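You operate a simulated robot arm through the tools that you are given. There is no shell and no other tool. Be economical: measure what you need, move in short steps, check, and stop when the job is done.

Carry out the task below with a simulated robot arm. There is one attempt and no reset: what you move stays moved.

TASK
Put the grease brush and the square block from the top of the camera bench on the carry tray.

It is judged by the outcome, as a careful person would: the job done as asked, and still so three seconds after it is handed in. It fails if anything else is knocked over, pushed out of place, dropped, spilled or broken.

THE ROBOT
A 6-joint arm with a two-finger parallel gripper, fixed in place. Base frame: the origin is at the foot of the arm, x ahead of it, y to its left, z up; the work surface is at about z = 0. Lengths are in mm, angles in rad, forces in N, time in s.
With the tool pointing down near the work surface it reaches from about 140 to 580 mm from the base axis. Its first joint turns from -1.152 to 1.152 rad. Payload 2.1 kg.
Tool frame: the origin (TCP) lies between the finger pads and is the grasp point; the fingertips stand 30 mm ahead of it; z points along the fingers, y is the line along which they close. The gripper opens to 94 mm. The fingers are 28 mm wide and 10 mm thick; the gripper's body (50 by 96 mm) begins 55 mm behind the TCP.
Orientation is told as [roll, pitch, yaw] about the base's x, y, z axes, in that order, counted from this pose: with the fingers straight down and closing along the base's y, the tool's x points along the base's -x, its y along +y and its z along -z.

THE INTERFACE
- The arm moves only by the tool arm_command. Its argument "series" is a list of rows, each an object of numbers (a shift or turn left out is 0, a gripper value left out holds the last): "x", "y", "z": the shift along the tool's x, y, z in units of 40 mm (1.0 is 40 mm); "wx", "wy", "wz": the turn, a rotation vector about the tool's x, y, z in units of 8 degrees (1.0 is 8 degrees); "grip": the opening in per cent of the stroke, from 0 (shut) to 100 (fully open). In form: [{"x": .., "y": .., "z": .., "wx": .., "wy": .., "wz": .., "grip": ..}, ...]. A call has 1 to 8 rows; each row shifts and turns the commanded pose from where the row before left it, along the tool's axes as they then stand. A call with a number of a shift or a turn outside -1 to 1 is refused whole. A row lasts 0.2 s, in which the tool goes at most 50 mm and 0.15 rad; a call with a longer step from one row to the next is refused whole, and so is a gripper value outside its range. A pose out of reach is approached as far as the arm can. The call stops where the force on the tool passes 40 N (or 10 N more than at its start, if that is more) or the arm is blocked; 0.2 s more then pass. The fingers move at their own pace (about 72 mm/s each) and stop on an object; they squeeze with about 35 N. The grip force told is the motor's: it shows also when the fingers shut on nothing. Time passes only in rows, and 0.2 s behind the last, so rows that do not move let the fingers close. It gives the time, the measured TCP pose, the force on the tool (base axes), the opening and the grip force at its end, in the units of the frame above (readings bear some noise), and new pictures: "show" is both (left out), scene, wrist or none.
- Cameras (640 x 400 px; columns grow to the right, rows downward): "scene" is fixed at [51.4, -378.9, 475.9]; the picture's right is [0.71, -0.70, 0.00], its down [-0.44, -0.45, -0.78] and it looks along [0.55, 0.55, -0.63] (base axes); focal length 214 px, centre (320, 200). "wrist" rides on the gripper at [-37, 0, -58] in the tool frame; the picture's right is [0.00, -1.00, 0.00], its down [0.97, 0.00, -0.24] and it looks along [0.24, 0.00, 0.97] (tool axes); focal length 218 px, centre (320, 200).
- point_at(camera, pixels): for up to 12 pixels [column, row] of the newest picture of that camera ("zoom" is the newest enlarged one), the place [x, y, z] in the base frame of the surface seen there, good to about 2 mm, but the place of the scene camera against the robot may be out by one fixed shift of up to 12 mm in any direction. No time passes.
- enlarge(camera, box): a new picture of the part [left, top, right, bottom] of that camera's present view, enlarged. No time passes.
- close_job(): hands the job in; it is judged then, once.

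Work in short steps. Measure before you move; look again where a grasp or a placing could have gone wrong, and mend it. You have 60 turns and 120 pictures in all, the two below and enlarged ones among them. Open the gripper and draw the arm clear of the work before you hand the job in, unless the task says otherwise; then end with one line.

The tools are called after ">>>" by a JSON object that holds its "api" and its "payload". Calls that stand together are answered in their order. arm_command: Moves the arm, as the interface text tells. Its arguments: {"type":"object","properties":{"series":{"type":"array"},"show":{"type":"string","enum":["both","scene","wrist","none"]}},"required":["series"]} The other tools are called the same way: point_at (camera, pixels) gives the place of the surface under pixels of a picture; enlarge (camera, box) takes an enlarged picture of a part of a camera's view; close_job () hands the job in.

At the start:

```text
time: 0.0
eef_pos: [335.2, -58.6, 333.4]
tool_rot: [0.0, -0.002, 0.0]
ft_force: [0.4, 1.0, 0.7]
width: 94.4
grasp_force: 0.2
```

scene: 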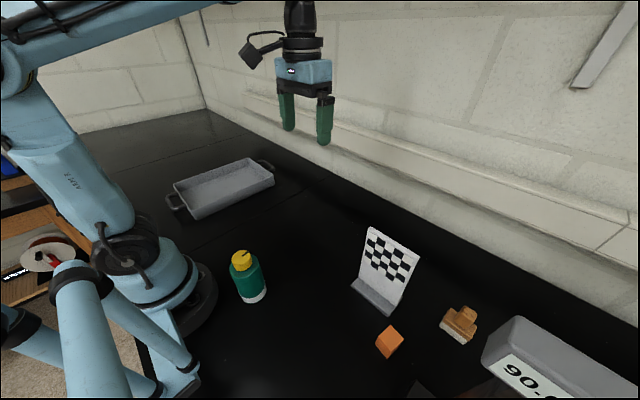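
wrist: 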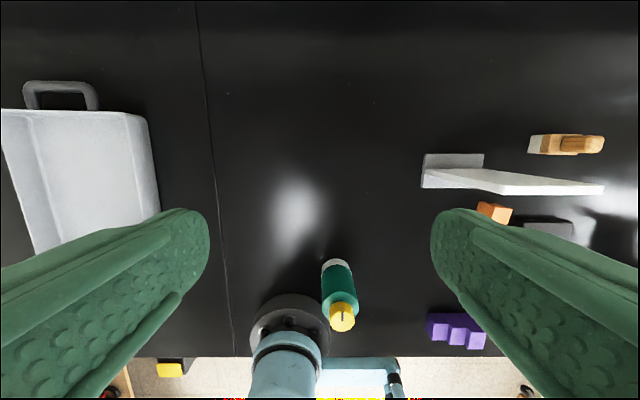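

The grey tray is at scene (225,188), with an orange block at (390,342) and a brush-like thing at (460,323). I'll enlarge both views to identify the objects.

>>> {"api": "enlarge", "payload": {"camera": "scene", "box": [340, 220, 640, 400]}}

>>> {"api": "enlarge", "payload": {"camera": "wrist", "box": [400, 110, 640, 360]}}

>>> {"api": "point_at", "payload": {"camera": "scene", "pixels": [[391, 333], [387, 351], [460, 322], [225, 185], [185, 208], [262, 172], [195, 183], [250, 160], [210, 217], [273, 180]]}}

>>> {"api": "point_at", "payload": {"camera": "wrist", "pixels": [[492, 210], [536, 145], [563, 143], [595, 143], [455, 330], [549, 228], [450, 160], [545, 183], [80, 180]]}}

```text
2.13 times, centred on (490, 310) of scene
```

zoom: 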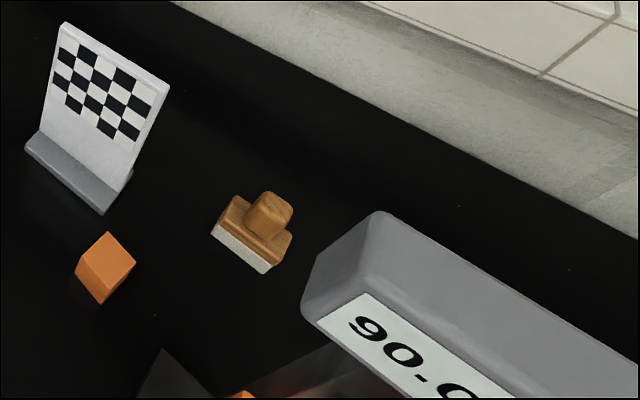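

```text
1.60 times, centred on (520, 235) of wrist
```

zoom: 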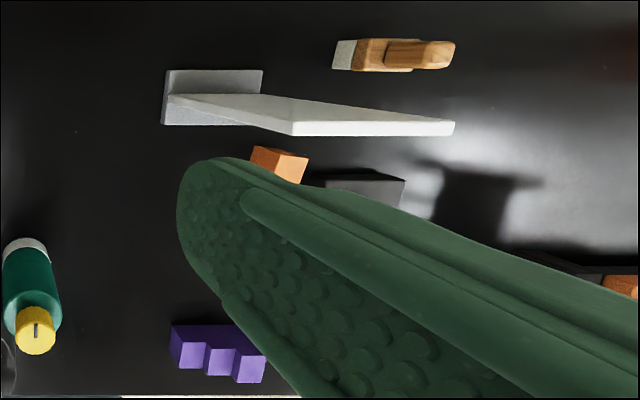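

```text
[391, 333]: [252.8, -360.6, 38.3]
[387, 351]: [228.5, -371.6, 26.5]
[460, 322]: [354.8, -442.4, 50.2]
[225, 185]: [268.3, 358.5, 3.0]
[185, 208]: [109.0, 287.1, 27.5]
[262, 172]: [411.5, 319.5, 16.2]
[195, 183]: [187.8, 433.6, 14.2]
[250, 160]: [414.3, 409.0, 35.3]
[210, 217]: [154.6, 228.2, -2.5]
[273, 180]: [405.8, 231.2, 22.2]
```

```text
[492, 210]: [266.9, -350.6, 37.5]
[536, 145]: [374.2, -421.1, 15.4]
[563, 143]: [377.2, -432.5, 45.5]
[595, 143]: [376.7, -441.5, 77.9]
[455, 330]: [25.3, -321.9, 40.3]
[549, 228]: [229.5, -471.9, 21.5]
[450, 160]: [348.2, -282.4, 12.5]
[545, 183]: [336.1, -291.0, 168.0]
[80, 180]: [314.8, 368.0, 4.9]
```

There may be a second orange block in the bin at far right, so I'm moving the wrist camera over the right side to see everything.

>>> {"api": "arm_command", "payload": {"series": [{"y": -1}, {"y": -1}, {"y": -1}, {"y": -1}, {"y": -1}, {"y": -1}, {"y": -1}, {}]}}

```text
time: 1.8
eef_pos: [335.4, -340.8, 332.6]
tool_rot: [0.0, -0.003, -0.001]
ft_force: [0.0, 0.0, 0.6]
width: 94.1
grasp_force: 0.0
```

scene: 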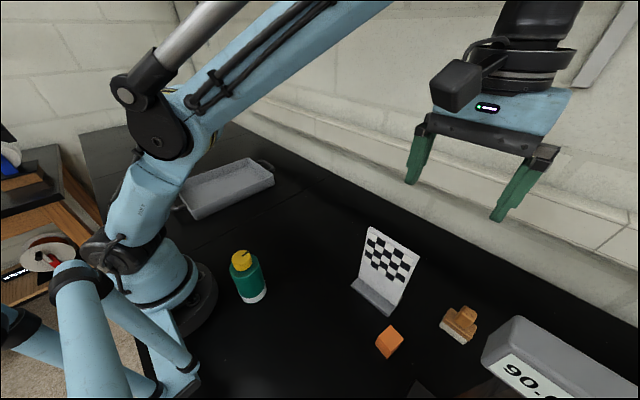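
wrist: 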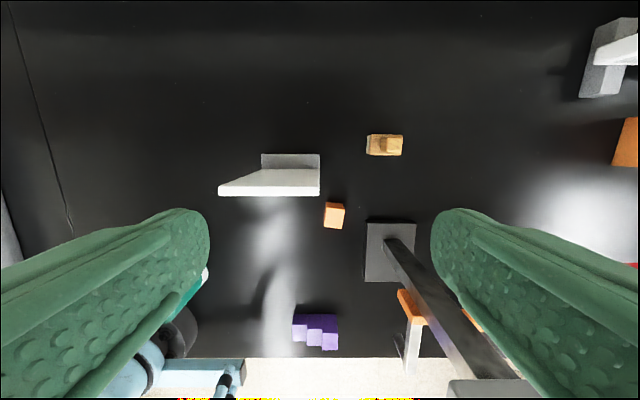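

I can now see a post on a square foot at (390,250) and orange things near (410,310). I'll enlarge both areas.

>>> {"api": "enlarge", "payload": {"camera": "wrist", "box": [200, 100, 520, 400]}}

>>> {"api": "point_at", "payload": {"camera": "wrist", "pixels": [[390, 265], [400, 245], [440, 310], [490, 365], [410, 305], [412, 340], [490, 390], [470, 318], [610, 70], [630, 140], [632, 265], [380, 145]]}}

>>> {"api": "enlarge", "payload": {"camera": "wrist", "box": [480, 0, 640, 400]}}

```text
1.33 times, centred on (360, 250) of wrist
```

zoom: 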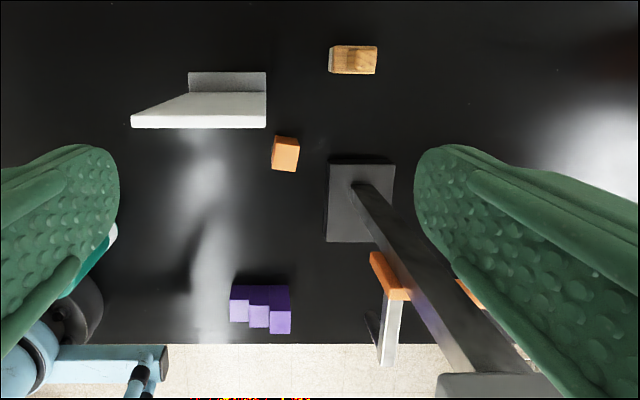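

```text
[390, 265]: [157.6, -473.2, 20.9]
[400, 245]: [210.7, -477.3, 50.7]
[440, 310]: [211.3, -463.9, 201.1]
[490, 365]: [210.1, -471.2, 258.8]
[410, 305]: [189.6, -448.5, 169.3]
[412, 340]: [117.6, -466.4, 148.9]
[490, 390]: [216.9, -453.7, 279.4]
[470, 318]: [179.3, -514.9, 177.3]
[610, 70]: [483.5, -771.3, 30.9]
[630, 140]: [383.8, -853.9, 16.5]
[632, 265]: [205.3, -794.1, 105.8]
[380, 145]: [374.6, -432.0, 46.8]
```

```text
1.00 times, centred on (560, 200) of wrist
```

zoom: 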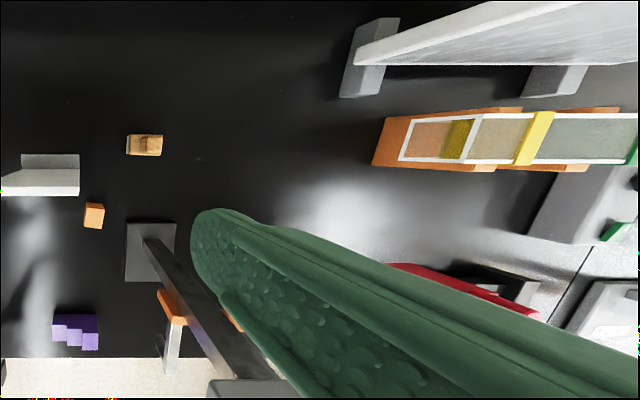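

The candidates are the brush at about (375,-432) and the orange block at about (265,-350). I'll check the left side for other brushes or blocks before I start.

>>> {"api": "enlarge", "payload": {"camera": "scene", "box": [0, 110, 290, 310]}}

>>> {"api": "enlarge", "payload": {"camera": "wrist", "box": [300, 110, 430, 240]}}

>>> {"api": "point_at", "payload": {"camera": "wrist", "pixels": [[327, 205], [343, 207], [340, 223], [327, 220], [369, 137], [369, 153], [401, 137], [401, 153], [390, 145], [318, 190], [318, 158]]}}

```text
2.00 times, centred on (145, 210) of scene
```

zoom: 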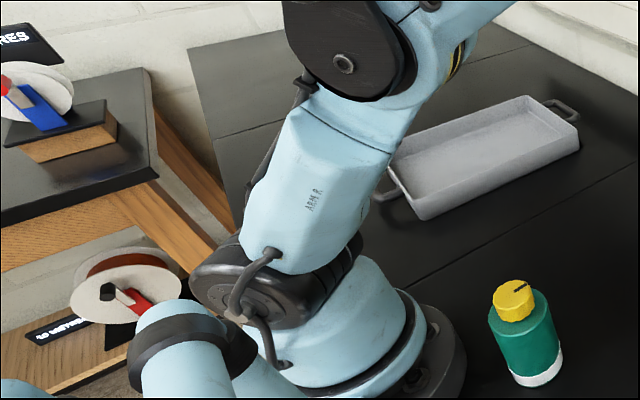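

```text
3.08 times, centred on (365, 175) of wrist
```

zoom: 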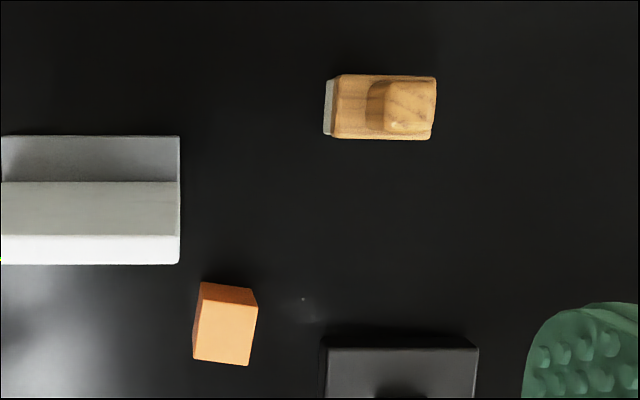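

```text
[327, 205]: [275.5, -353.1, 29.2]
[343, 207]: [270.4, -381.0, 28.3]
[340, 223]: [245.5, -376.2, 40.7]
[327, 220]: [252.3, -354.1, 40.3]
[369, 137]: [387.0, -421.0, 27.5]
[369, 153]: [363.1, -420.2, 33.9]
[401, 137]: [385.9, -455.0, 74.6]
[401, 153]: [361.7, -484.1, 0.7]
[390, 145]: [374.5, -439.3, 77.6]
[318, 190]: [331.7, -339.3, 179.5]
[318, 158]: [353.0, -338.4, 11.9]
```

The grasp plan is to close along x with yaw about -90°, which puts the camera on the -y side, away from the checker board. I'll turn the tool first.

>>> {"api": "arm_command", "payload": {"series": [{"wz": 1}, {"wz": 1}, {"wz": 1}, {"wz": 1}, {"wz": 1}, {"wz": 1}, {"wz": 1}, {"wz": 1}], "show": "none"}}

>>> {"api": "arm_command", "payload": {"series": [{"wz": 1}, {"wz": 1}, {"wz": 1}, {"wz": 0.25}, {"x": -0.9, "y": 0.33}, {"x": -0.9, "y": 0.33}, {"x": -0.73, "y": 0.32}, {}]}}

```text
time: 3.6
eef_pos: [335.2, -339.2, 332.9]
tool_rot: [0.002, -0.001, -1.121]
ft_force: [-0.1, -0.9, 0.6]
width: 94.0
grasp_force: 0.0
```

```text
time: 5.4
eef_pos: [335.9, -384.4, 300.1]
tool_rot: [0.003, -0.001, -1.572]
ft_force: [0.5, 0.6, 0.1]
width: 94.0
grasp_force: 0.0
out of reach, approached as far as the arm can: row 5, 6, 7
```

scene: 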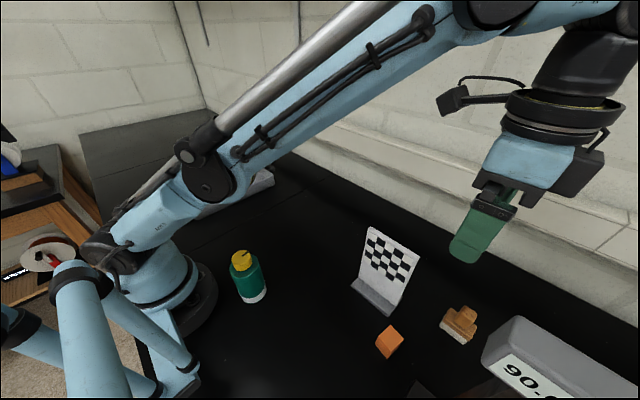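
wrist: 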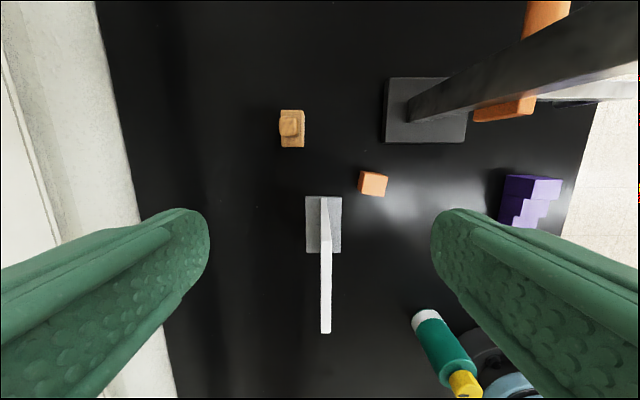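

At this height the reach is limited. I'll descend part way and see where the pose settles.

>>> {"api": "arm_command", "payload": {"series": [{"z": 0.9}, {"z": 0.9}, {"z": 0.9}, {}], "show": "wrist"}}

>>> {"api": "point_at", "payload": {"camera": "wrist", "pixels": [[320, 200], [290, 130]]}}

```text
time: 6.4
eef_pos: [335.4, -385.2, 192.6]
tool_rot: [0.003, -0.002, -1.571]
ft_force: [-0.7, 0.1, 0.4]
width: 94.1
grasp_force: 0.0
```

wrist: 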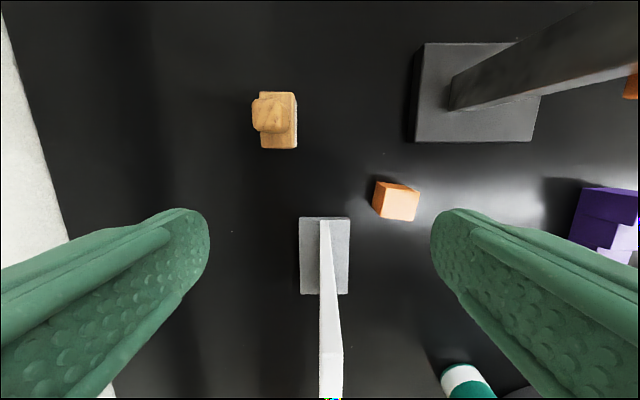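

```text
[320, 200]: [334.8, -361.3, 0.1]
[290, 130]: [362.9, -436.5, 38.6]
```

The command resets to the measured pose, so I'll move over the brush at this height.

>>> {"api": "arm_command", "payload": {"series": [{"x": -0.71, "y": 0.49}, {"x": -0.71, "y": 0.49}, {}], "show": "wrist"}}

```text
time: 7.2
eef_pos: [366.6, -434.4, 188.5]
tool_rot: [0.003, 0.001, -1.571]
ft_force: [0.5, -0.1, -0.1]
width: 94.3
grasp_force: 0.0
out of reach, approached as far as the arm can: row 2
```

wrist: 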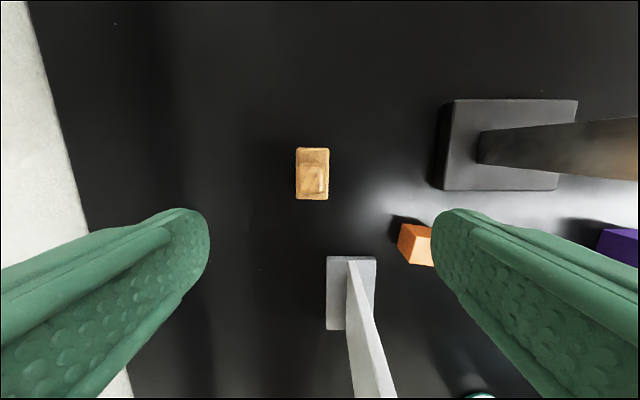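

>>> {"api": "arm_command", "payload": {"series": [{"z": 0.8}, {"z": 0.7}, {"x": -0.19, "y": 0.2}, {}], "show": "wrist"}}

>>> {"api": "point_at", "payload": {"camera": "wrist", "pixels": [[312, 170], [300, 170], [325, 170], [312, 155], [312, 205]]}}

```text
time: 8.2
eef_pos: [374.9, -442.0, 128.1]
tool_rot: [0.002, -0.001, -1.57]
ft_force: [-0.7, -0.1, -0.2]
width: 94.0
grasp_force: 0.0
```

wrist: 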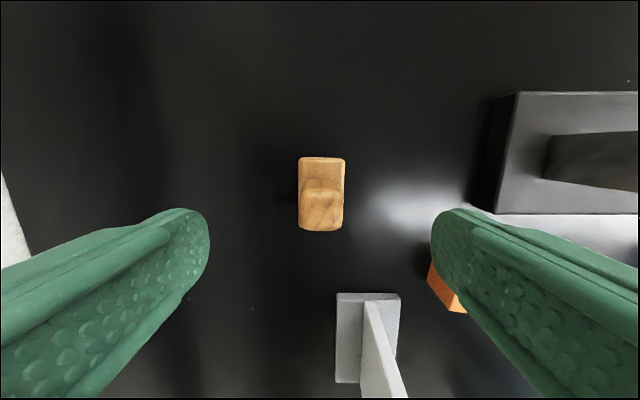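

```text
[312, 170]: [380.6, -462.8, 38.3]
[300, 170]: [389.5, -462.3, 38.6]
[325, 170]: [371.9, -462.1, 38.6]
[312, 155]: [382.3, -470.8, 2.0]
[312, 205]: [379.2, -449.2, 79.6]
```

The brush is centred between the fingers (centre about 374,-443; wood top at z 38). Descending to z≈40 and closing.

>>> {"api": "arm_command", "payload": {"series": [{"z": 0.8}, {"z": 0.8}, {"z": 0.6}, {}, {"grip": 0}, {}, {}, {}]}}

```text
time: 10.0
eef_pos: [375.8, -441.2, 39.1]
tool_rot: [0.003, -0.002, -1.571]
ft_force: [0.3, -0.5, -0.1]
width: 35.6
grasp_force: 35.5
```

scene: 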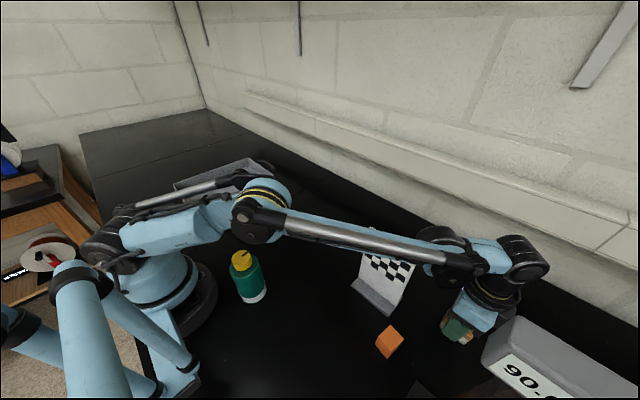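
wrist: 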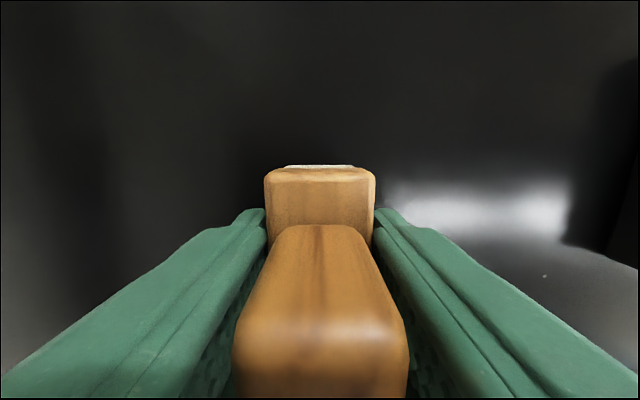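

The grip is good (35.6 mm, 35 N). Lifting straight up, then retracting while rising above the board.

>>> {"api": "arm_command", "payload": {"series": [{"z": -0.5}, {"z": -0.9}, {"z": -0.9}, {"z": -0.94, "x": 0.35, "y": -0.34}, {"z": -0.94, "x": 0.35, "y": -0.34}, {"z": -0.94, "x": 0.35, "y": -0.34}, {"z": -0.94, "x": 0.35, "y": -0.34}, {"z": -0.5}]}}

```text
time: 11.8
eef_pos: [319.5, -385.3, 302.8]
tool_rot: [0.002, -0.001, -1.569]
ft_force: [0.8, -0.4, -1.1]
width: 35.3
grasp_force: 35.1
```

scene: 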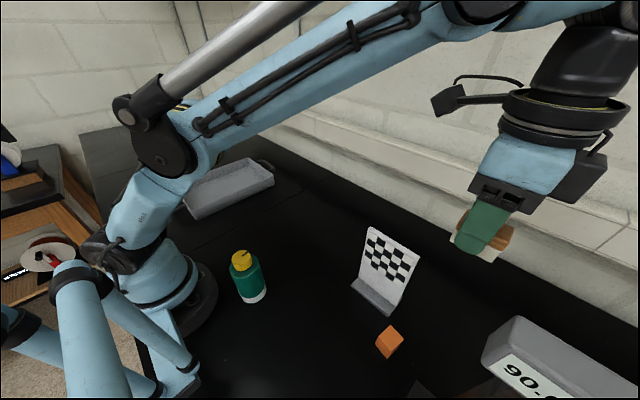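
wrist: 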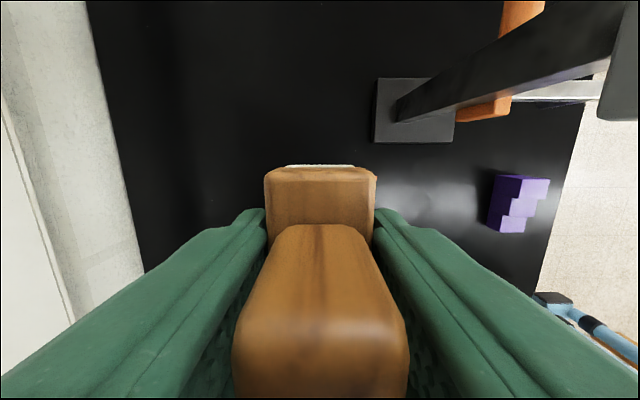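

Clear above the board. Translating toward the tray along +y.

>>> {"api": "arm_command", "payload": {"series": [{"x": 1}, {"x": 1}, {"x": 1}, {"x": 1}, {"x": 1}, {"x": 1}, {"x": 1}, {"x": 1}], "show": "none"}}

>>> {"api": "arm_command", "payload": {"series": [{"wz": -1}, {"wz": -1}, {"wz": -1}, {"wz": -1}, {"wz": -1}, {"wz": -1}, {"wz": -1}, {"wz": -1}], "show": "none"}}

>>> {"api": "arm_command", "payload": {"series": [{"wz": -1}, {"wz": -1}, {"wz": -1}, {"wz": -0.25}, {"y": 1}, {"y": 1}, {"y": 1}, {"y": 1}]}}

```text
time: 13.6
eef_pos: [321.0, -66.0, 301.4]
tool_rot: [0.002, -0.001, -1.572]
ft_force: [-0.8, 0.4, -0.3]
width: 35.6
grasp_force: 34.7
```

```text
time: 15.4
eef_pos: [320.6, -64.0, 301.7]
tool_rot: [0.0, -0.002, -0.452]
ft_force: [-0.2, -0.7, -0.5]
width: 35.4
grasp_force: 35.1
```

```text
time: 17.2
eef_pos: [320.4, 95.1, 302.1]
tool_rot: [-0.001, -0.002, -0.002]
ft_force: [-0.6, 0.4, -0.5]
width: 35.5
grasp_force: 35.3
```

scene: 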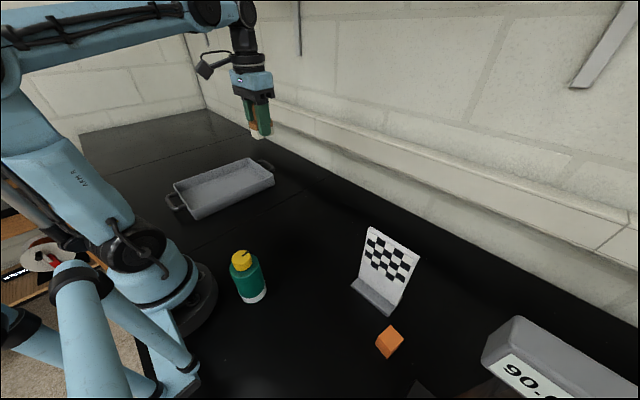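
wrist: 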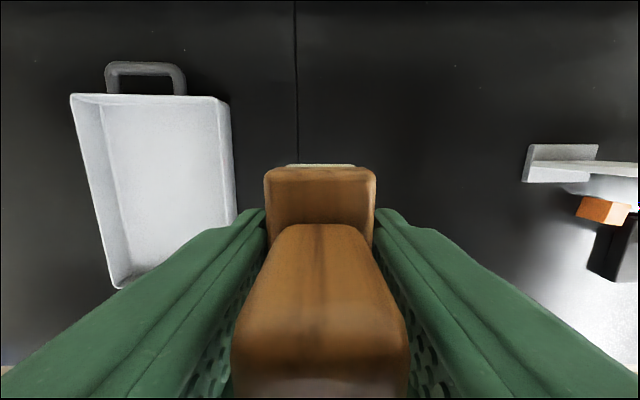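

Measuring the tray's corners from the wrist view.

>>> {"api": "point_at", "payload": {"camera": "wrist", "pixels": [[72, 97], [222, 99], [232, 200], [112, 280], [217, 190], [160, 120], [160, 220], [110, 150], [150, 70], [205, 190]]}}

```text
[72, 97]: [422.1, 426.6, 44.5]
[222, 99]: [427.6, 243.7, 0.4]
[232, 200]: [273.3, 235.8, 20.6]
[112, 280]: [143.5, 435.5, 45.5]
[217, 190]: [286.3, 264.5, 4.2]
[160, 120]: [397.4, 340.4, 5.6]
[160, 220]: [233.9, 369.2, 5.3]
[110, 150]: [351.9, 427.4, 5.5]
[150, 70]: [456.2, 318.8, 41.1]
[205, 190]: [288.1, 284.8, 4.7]
```

The tray floor is at z≈5, rim at 45, with interior about x 155–410, y 260–425. Moving over (330,325).

>>> {"api": "arm_command", "payload": {"series": [{"y": 1}, {"y": 1}, {"y": 1}, {"y": 1}, {"y": 1}, {"y": 0.75, "x": -0.25}, {"z": 1}, {"z": 1}], "show": "both"}}

```text
time: 19.0
eef_pos: [330.3, 324.9, 222.9]
tool_rot: [0.0, -0.001, -0.001]
ft_force: [-0.1, -0.5, 0.0]
width: 35.4
grasp_force: 34.9
```

scene: 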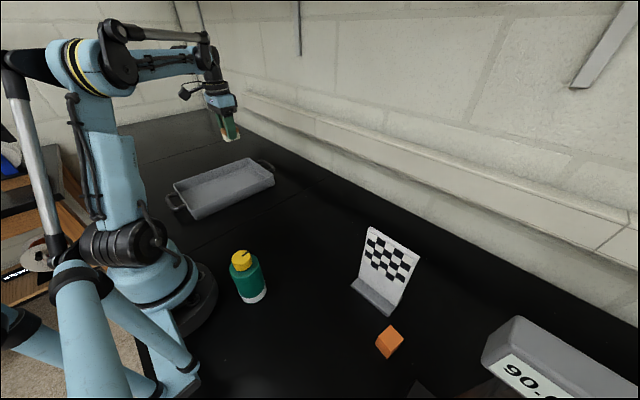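
wrist: 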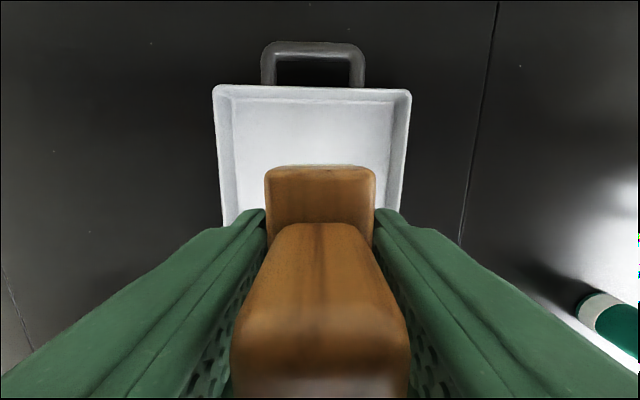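

Well inside the tray. Descending to just above the floor.

>>> {"api": "arm_command", "payload": {"series": [{"z": 1}, {"z": 1}, {"z": 1}, {"z": 0.8}, {"z": 0.4}, {"z": 0.2}, {}], "show": "none"}}

```text
time: 20.6
eef_pos: [331.5, 325.6, 46.4]
tool_rot: [0.001, -0.003, 0.001]
ft_force: [-0.2, -0.5, -0.3]
width: 35.3
grasp_force: 34.3
```

>>> {"api": "arm_command", "payload": {"series": [{"z": 0.04}, {"grip": 50}, {"grip": 60}, {}, {}, {"z": -0.6}, {"z": -1}, {"z": -1}]}}

```text
time: 22.4
eef_pos: [331.1, 327.8, 149.9]
tool_rot: [0.001, -0.002, 0.0]
ft_force: [-0.1, 0.0, 0.3]
width: 56.5
grasp_force: 0.0
```

scene: 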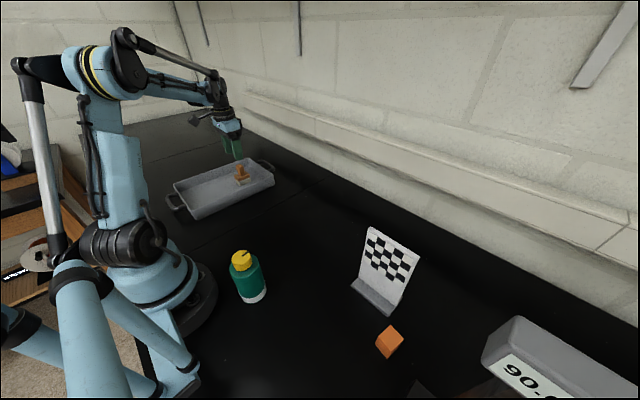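
wrist: 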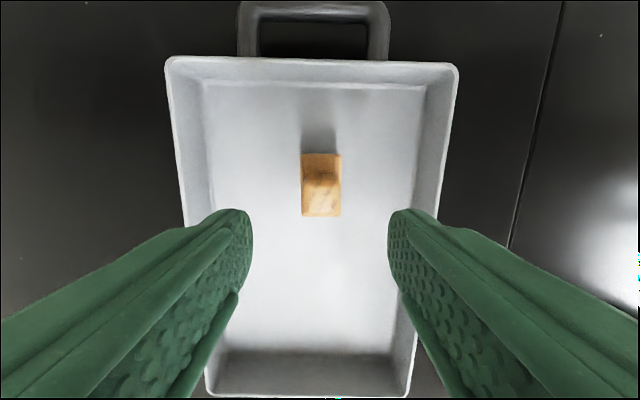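

The brush stands upright in the tray. Raising and going back for the block.

>>> {"api": "arm_command", "payload": {"series": [{"z": -1}, {"z": -1}, {"z": -1}, {"z": -0.7}, {"y": -1, "x": 0.5}, {"y": -1, "x": 0.5}, {"y": -1, "x": 0.5}, {"y": -1}], "show": "none"}}

>>> {"api": "arm_command", "payload": {"series": [{"y": -1}, {"y": -1}, {"y": -1}, {"y": -1}, {"y": -1}, {"y": -1}, {"wz": 1}, {"wz": 1}], "show": "none"}}

>>> {"api": "arm_command", "payload": {"series": [{"wz": 1}, {"wz": 1}, {"wz": 1}, {"wz": 1}, {"wz": 1}, {"wz": 1}, {"wz": 1}, {"wz": 1}], "show": "none"}}

>>> {"api": "arm_command", "payload": {"series": [{"wz": 1}, {"wz": 0.25}, {"x": -1}, {"x": -1}, {"x": -1}, {"x": -1}, {"x": -1}, {}]}}

```text
time: 24.2
eef_pos: [271.5, 165.7, 295.2]
tool_rot: [0.0, -0.001, -0.001]
ft_force: [-0.4, -0.7, -0.4]
width: 56.4
grasp_force: 0.0
```

```text
time: 26.0
eef_pos: [270.5, -74.8, 299.1]
tool_rot: [0.0, -0.002, -0.282]
ft_force: [0.5, -0.2, 0.3]
width: 56.4
grasp_force: 0.0
```

```text
time: 27.8
eef_pos: [270.4, -73.1, 296.2]
tool_rot: [0.002, -0.001, -1.4]
ft_force: [0.9, 0.8, 0.3]
width: 56.3
grasp_force: 0.1
```

```text
time: 29.6
eef_pos: [271.6, -274.3, 294.3]
tool_rot: [0.001, 0.0, -1.571]
ft_force: [0.3, -0.6, 0.4]
width: 56.1
grasp_force: 0.0
```

scene: 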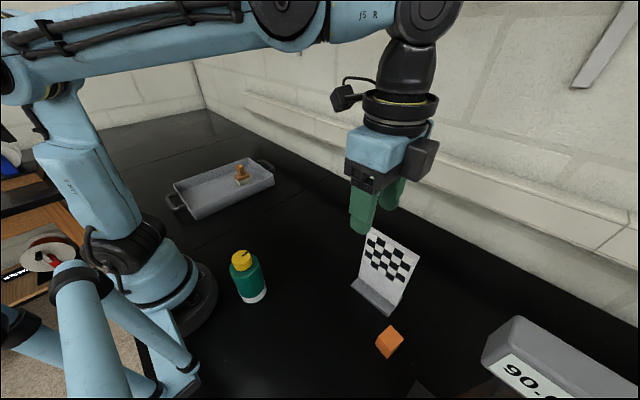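
wrist: 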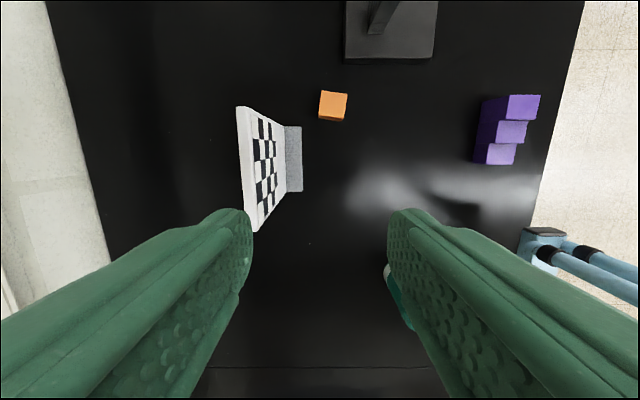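

>>> {"api": "enlarge", "payload": {"camera": "wrist", "box": [220, 0, 460, 150]}}

>>> {"api": "point_at", "payload": {"camera": "wrist", "pixels": [[333, 105], [322, 95], [345, 96], [320, 112], [342, 116], [300, 140], [300, 185], [378, 20], [245, 110]]}}

```text
2.67 times, centred on (340, 75) of wrist
```

zoom: 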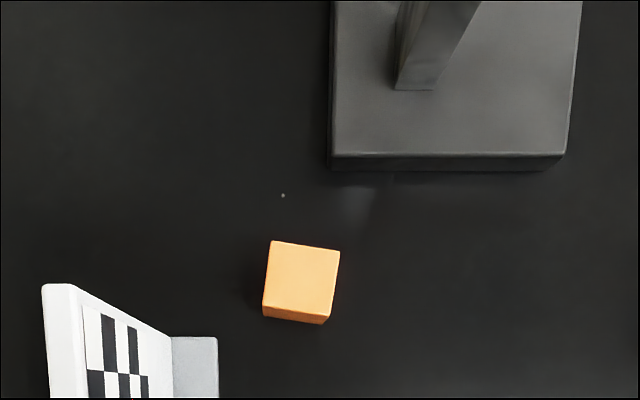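

```text
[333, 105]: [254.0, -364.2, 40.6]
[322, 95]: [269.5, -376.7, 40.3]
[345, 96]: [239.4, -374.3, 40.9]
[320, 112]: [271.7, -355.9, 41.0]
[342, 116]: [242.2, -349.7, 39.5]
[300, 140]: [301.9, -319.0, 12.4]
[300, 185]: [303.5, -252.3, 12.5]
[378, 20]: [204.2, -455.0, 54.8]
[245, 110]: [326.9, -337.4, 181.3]
```

The block is centred at about (255,-365), top at z 40, turned about -9°. Shifting over it, turning, and descending part way.

>>> {"api": "arm_command", "payload": {"series": [{"x": -0.8, "y": -0.2}, {"x": -0.8, "y": -0.215}, {"x": -0.67}, {"wz": 1}, {"wz": 0.12}, {"z": 1}, {"z": 1}, {"z": 1}]}}

```text
time: 31.4
eef_pos: [252.7, -364.3, 176.3]
tool_rot: [0.002, -0.002, -1.727]
ft_force: [0.5, -1.9, -0.9]
width: 56.7
grasp_force: 0.0
```

scene: 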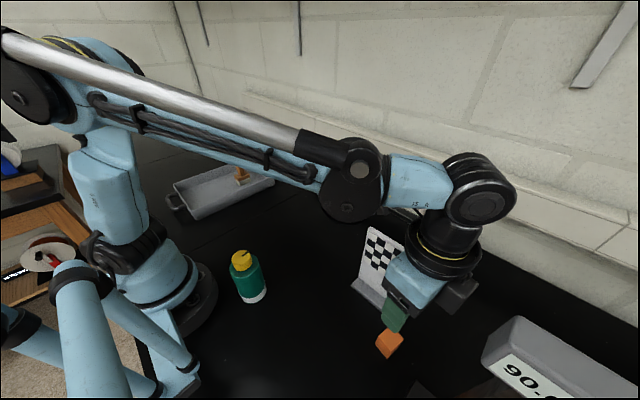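
wrist: 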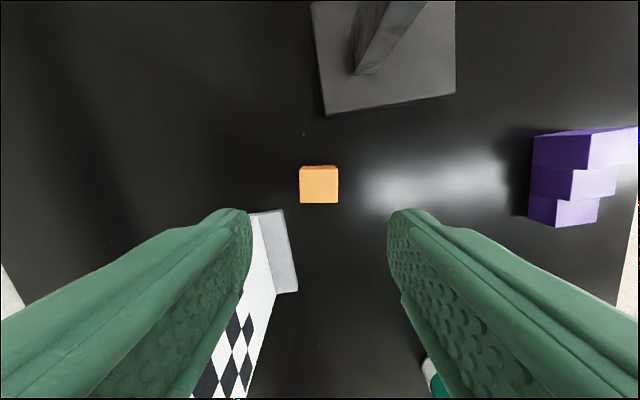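

Aligned: the block sits at (319,185), midway between the fingers. Descending to z≈34 and closing.

>>> {"api": "arm_command", "payload": {"series": [{"z": 1}, {"z": 1}, {"z": 0.9}, {"z": 0.63}, {}, {"grip": 0}, {}, {}]}}

```text
time: 33.2
eef_pos: [253.5, -363.8, 34.6]
tool_rot: [0.002, 0.0, -1.727]
ft_force: [0.4, 0.2, 0.2]
width: 38.8
grasp_force: 35.3
```

scene: 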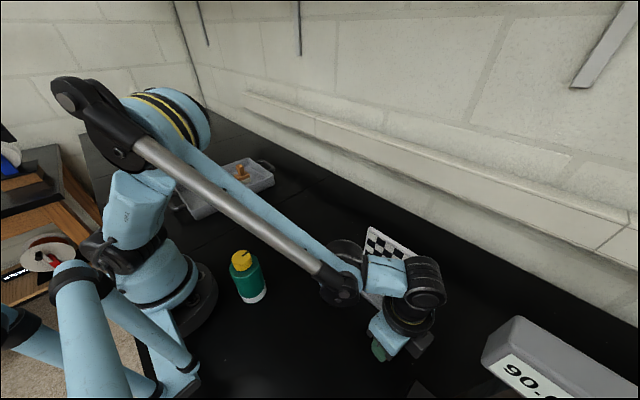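
wrist: 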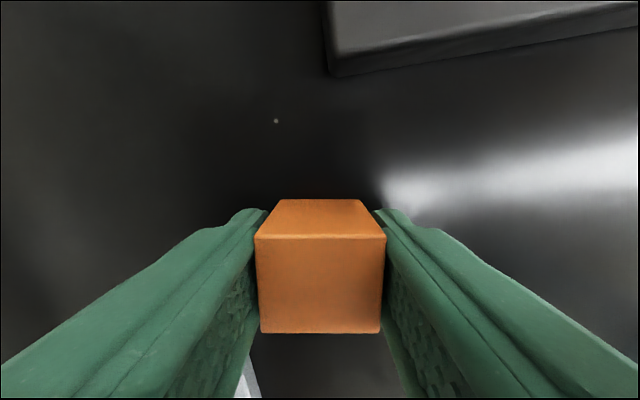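

Block gripped. Lifting straight up, then moving back over +y.

>>> {"api": "arm_command", "payload": {"series": [{"z": -0.5}, {"z": -1}, {"z": -1}, {"z": -1}, {"z": -1}, {"z": -1}, {"z": -1}, {}], "show": "none"}}

>>> {"api": "arm_command", "payload": {"series": [{"x": 0.98, "y": -0.15}, {"x": 0.98, "y": -0.15}, {"x": 0.98, "y": -0.15}, {"x": 0.98, "y": -0.15}, {"x": 0.98, "y": -0.15}, {"x": 0.98, "y": -0.15}, {"x": 0.98, "y": -0.15}, {"x": 0.98, "y": -0.15}]}}

>>> {"api": "arm_command", "payload": {"series": [{"wz": -1}, {"wz": -1}, {"wz": -1}, {"wz": -1}, {"wz": -1}, {"wz": -1}, {"wz": -1}, {"wz": -1}], "show": "none"}}

>>> {"api": "arm_command", "payload": {"series": [{"wz": -1}, {"wz": -1}, {"wz": -1}, {"wz": -1}, {"wz": -0.37}, {"y": 1}, {"y": 1}, {"y": 1}]}}

```text
time: 35.0
eef_pos: [255.5, -364.7, 297.0]
tool_rot: [0.002, 0.001, -1.729]
ft_force: [-0.6, 0.7, -1.2]
width: 39.0
grasp_force: 35.0
```

```text
time: 36.8
eef_pos: [257.9, -44.5, 295.0]
tool_rot: [0.001, -0.001, -1.728]
ft_force: [-0.1, 0.4, -1.2]
width: 38.8
grasp_force: 34.7
```

scene: 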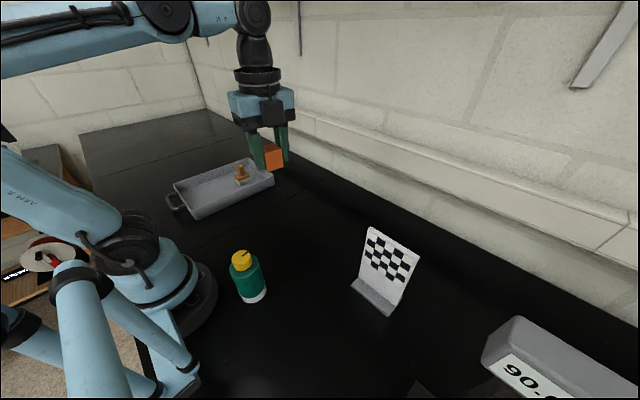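
wrist: 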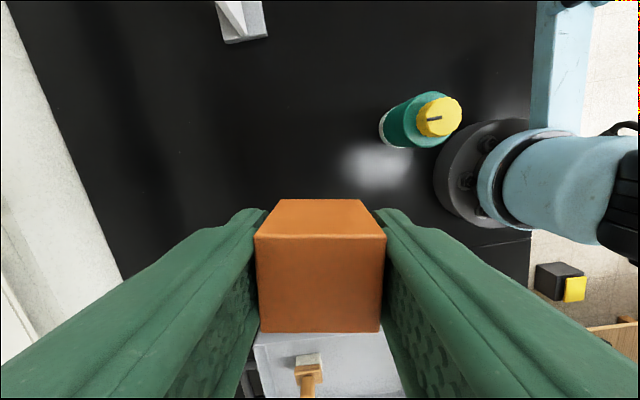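

```text
time: 38.6
eef_pos: [254.1, -47.3, 296.4]
tool_rot: [0.0, -0.001, -0.607]
ft_force: [0.8, -0.6, -2.3]
width: 38.8
grasp_force: 35.0
```

```text
time: 40.4
eef_pos: [256.6, 73.0, 295.8]
tool_rot: [-0.001, -0.002, -0.001]
ft_force: [0.0, 0.3, -1.0]
width: 38.7
grasp_force: 34.8
```

scene: 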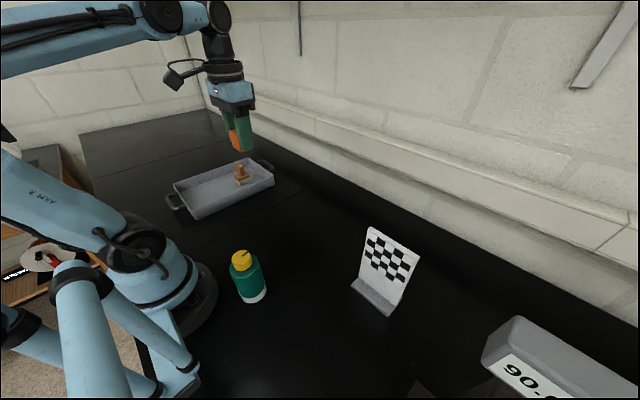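
wrist: 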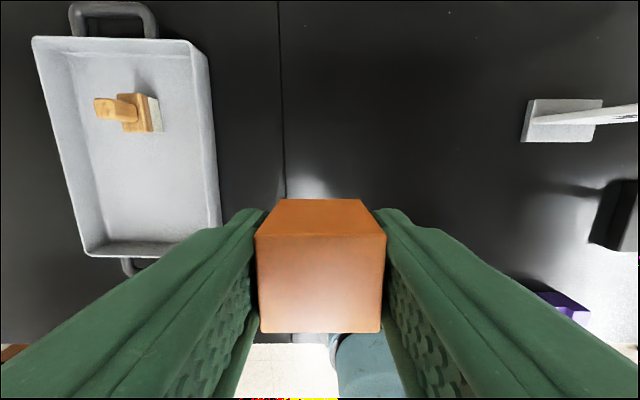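

Moving over (225,335) in the tray, clear of the brush (x 306–355).

>>> {"api": "arm_command", "payload": {"series": [{"y": 1}, {"y": 1}, {"y": 1}, {"y": 1}, {"y": 1}, {"y": 0.8, "x": 0.4}, {"y": 0.75, "x": 0.39}, {"z": 1}], "show": "none"}}

>>> {"api": "arm_command", "payload": {"series": [{"z": 1}, {"z": 1}, {"z": 1}, {}]}}

```text
time: 42.2
eef_pos: [222.9, 338.1, 255.4]
tool_rot: [-0.001, -0.002, -0.002]
ft_force: [0.2, -1.1, -1.7]
width: 38.9
grasp_force: 35.2
```

```text
time: 43.2
eef_pos: [224.1, 333.8, 135.0]
tool_rot: [0.0, -0.001, 0.0]
ft_force: [-0.3, 0.1, -0.8]
width: 38.8
grasp_force: 35.4
```

scene: 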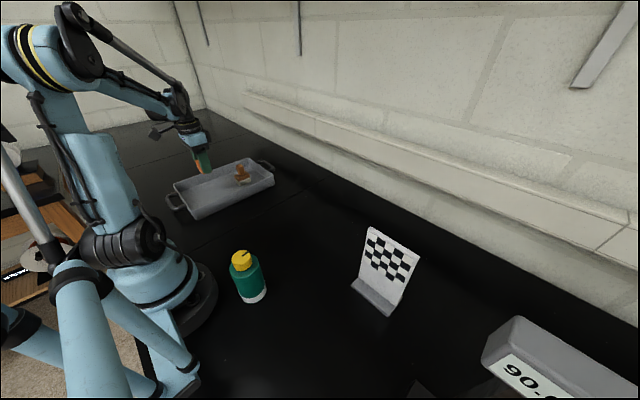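
wrist: 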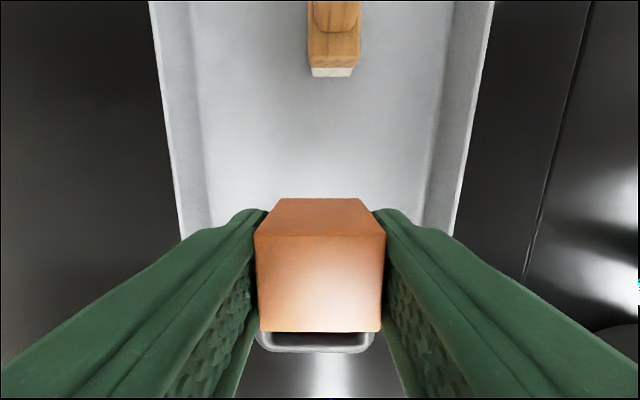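

Well inside the tray. Lowering to the floor and releasing.

>>> {"api": "arm_command", "payload": {"series": [{"z": 1}, {"z": 0.9}, {"z": 0.35}, {}, {"z": 0.1}, {}], "show": "none"}}

```text
time: 44.6
eef_pos: [223.8, 334.0, 40.7]
tool_rot: [0.002, -0.002, 0.0]
ft_force: [0.0, -0.1, -1.7]
width: 38.7
grasp_force: 35.3
```

>>> {"api": "arm_command", "payload": {"series": [{"z": 0.02}, {"grip": 60}, {}, {}, {"z": -0.6}, {"z": -1}, {"z": -1}, {"z": -1}]}}

```text
time: 46.4
eef_pos: [223.2, 333.7, 186.6]
tool_rot: [-0.001, -0.002, 0.0]
ft_force: [0.2, -0.8, 0.3]
width: 56.4
grasp_force: 0.1
```

scene: 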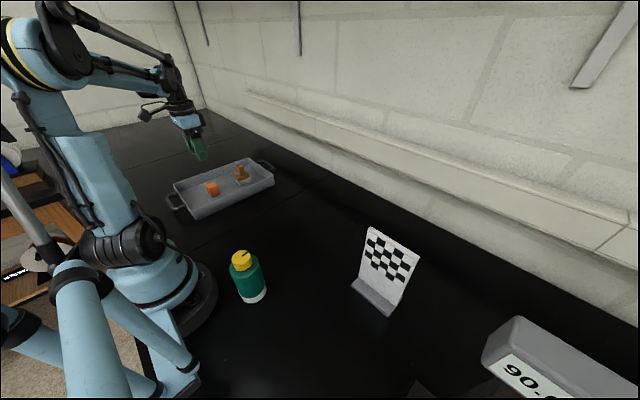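
wrist: 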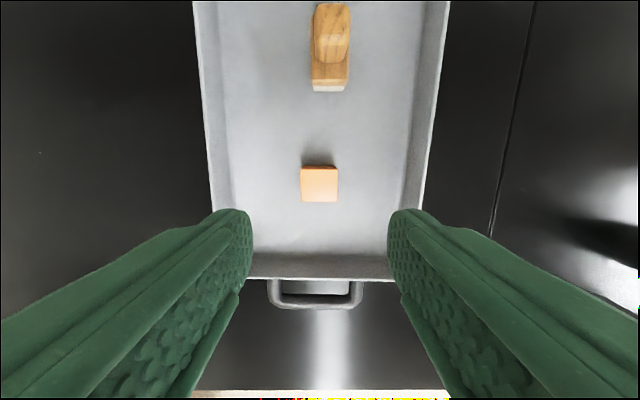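

Both items rest in the tray. I'll open fully, raise and draw the arm clear.

>>> {"api": "arm_command", "payload": {"series": [{"z": -1, "grip": 100}, {"z": -1}, {"z": -0.8}, {"y": -1, "x": -0.5}, {"y": -1, "x": -0.5}, {"y": -1, "x": -0.5}, {"y": -1}, {"y": -1}]}}

```text
time: 48.2
eef_pos: [286.4, 131.4, 295.4]
tool_rot: [0.001, -0.003, 0.0]
ft_force: [-0.2, -0.7, 0.8]
width: 94.1
grasp_force: 0.1
```

scene: 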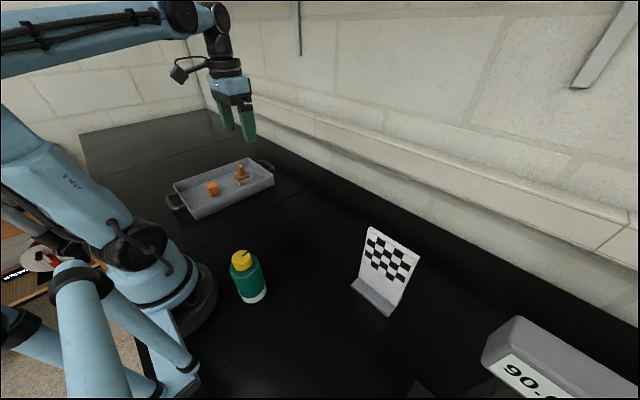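
wrist: 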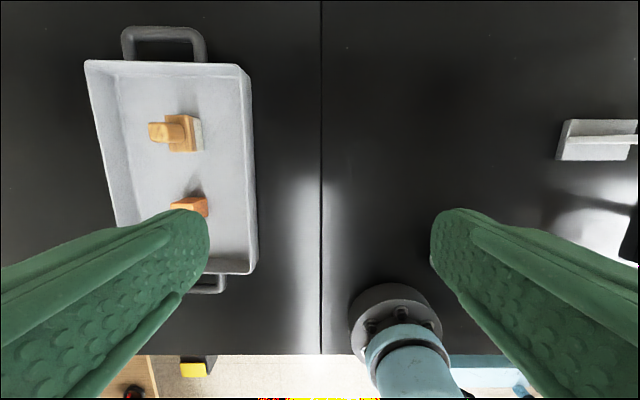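

Both objects are in the tray, everything else is in place and the arm is clear, so I'm handing in.

>>> {"api": "close_job", "payload": {}}

```text
The job is handed in.
```

The grease brush and the orange square block are both on the carry tray. The last pictures show nothing else out of place, and the gripper is open and clear of the work.
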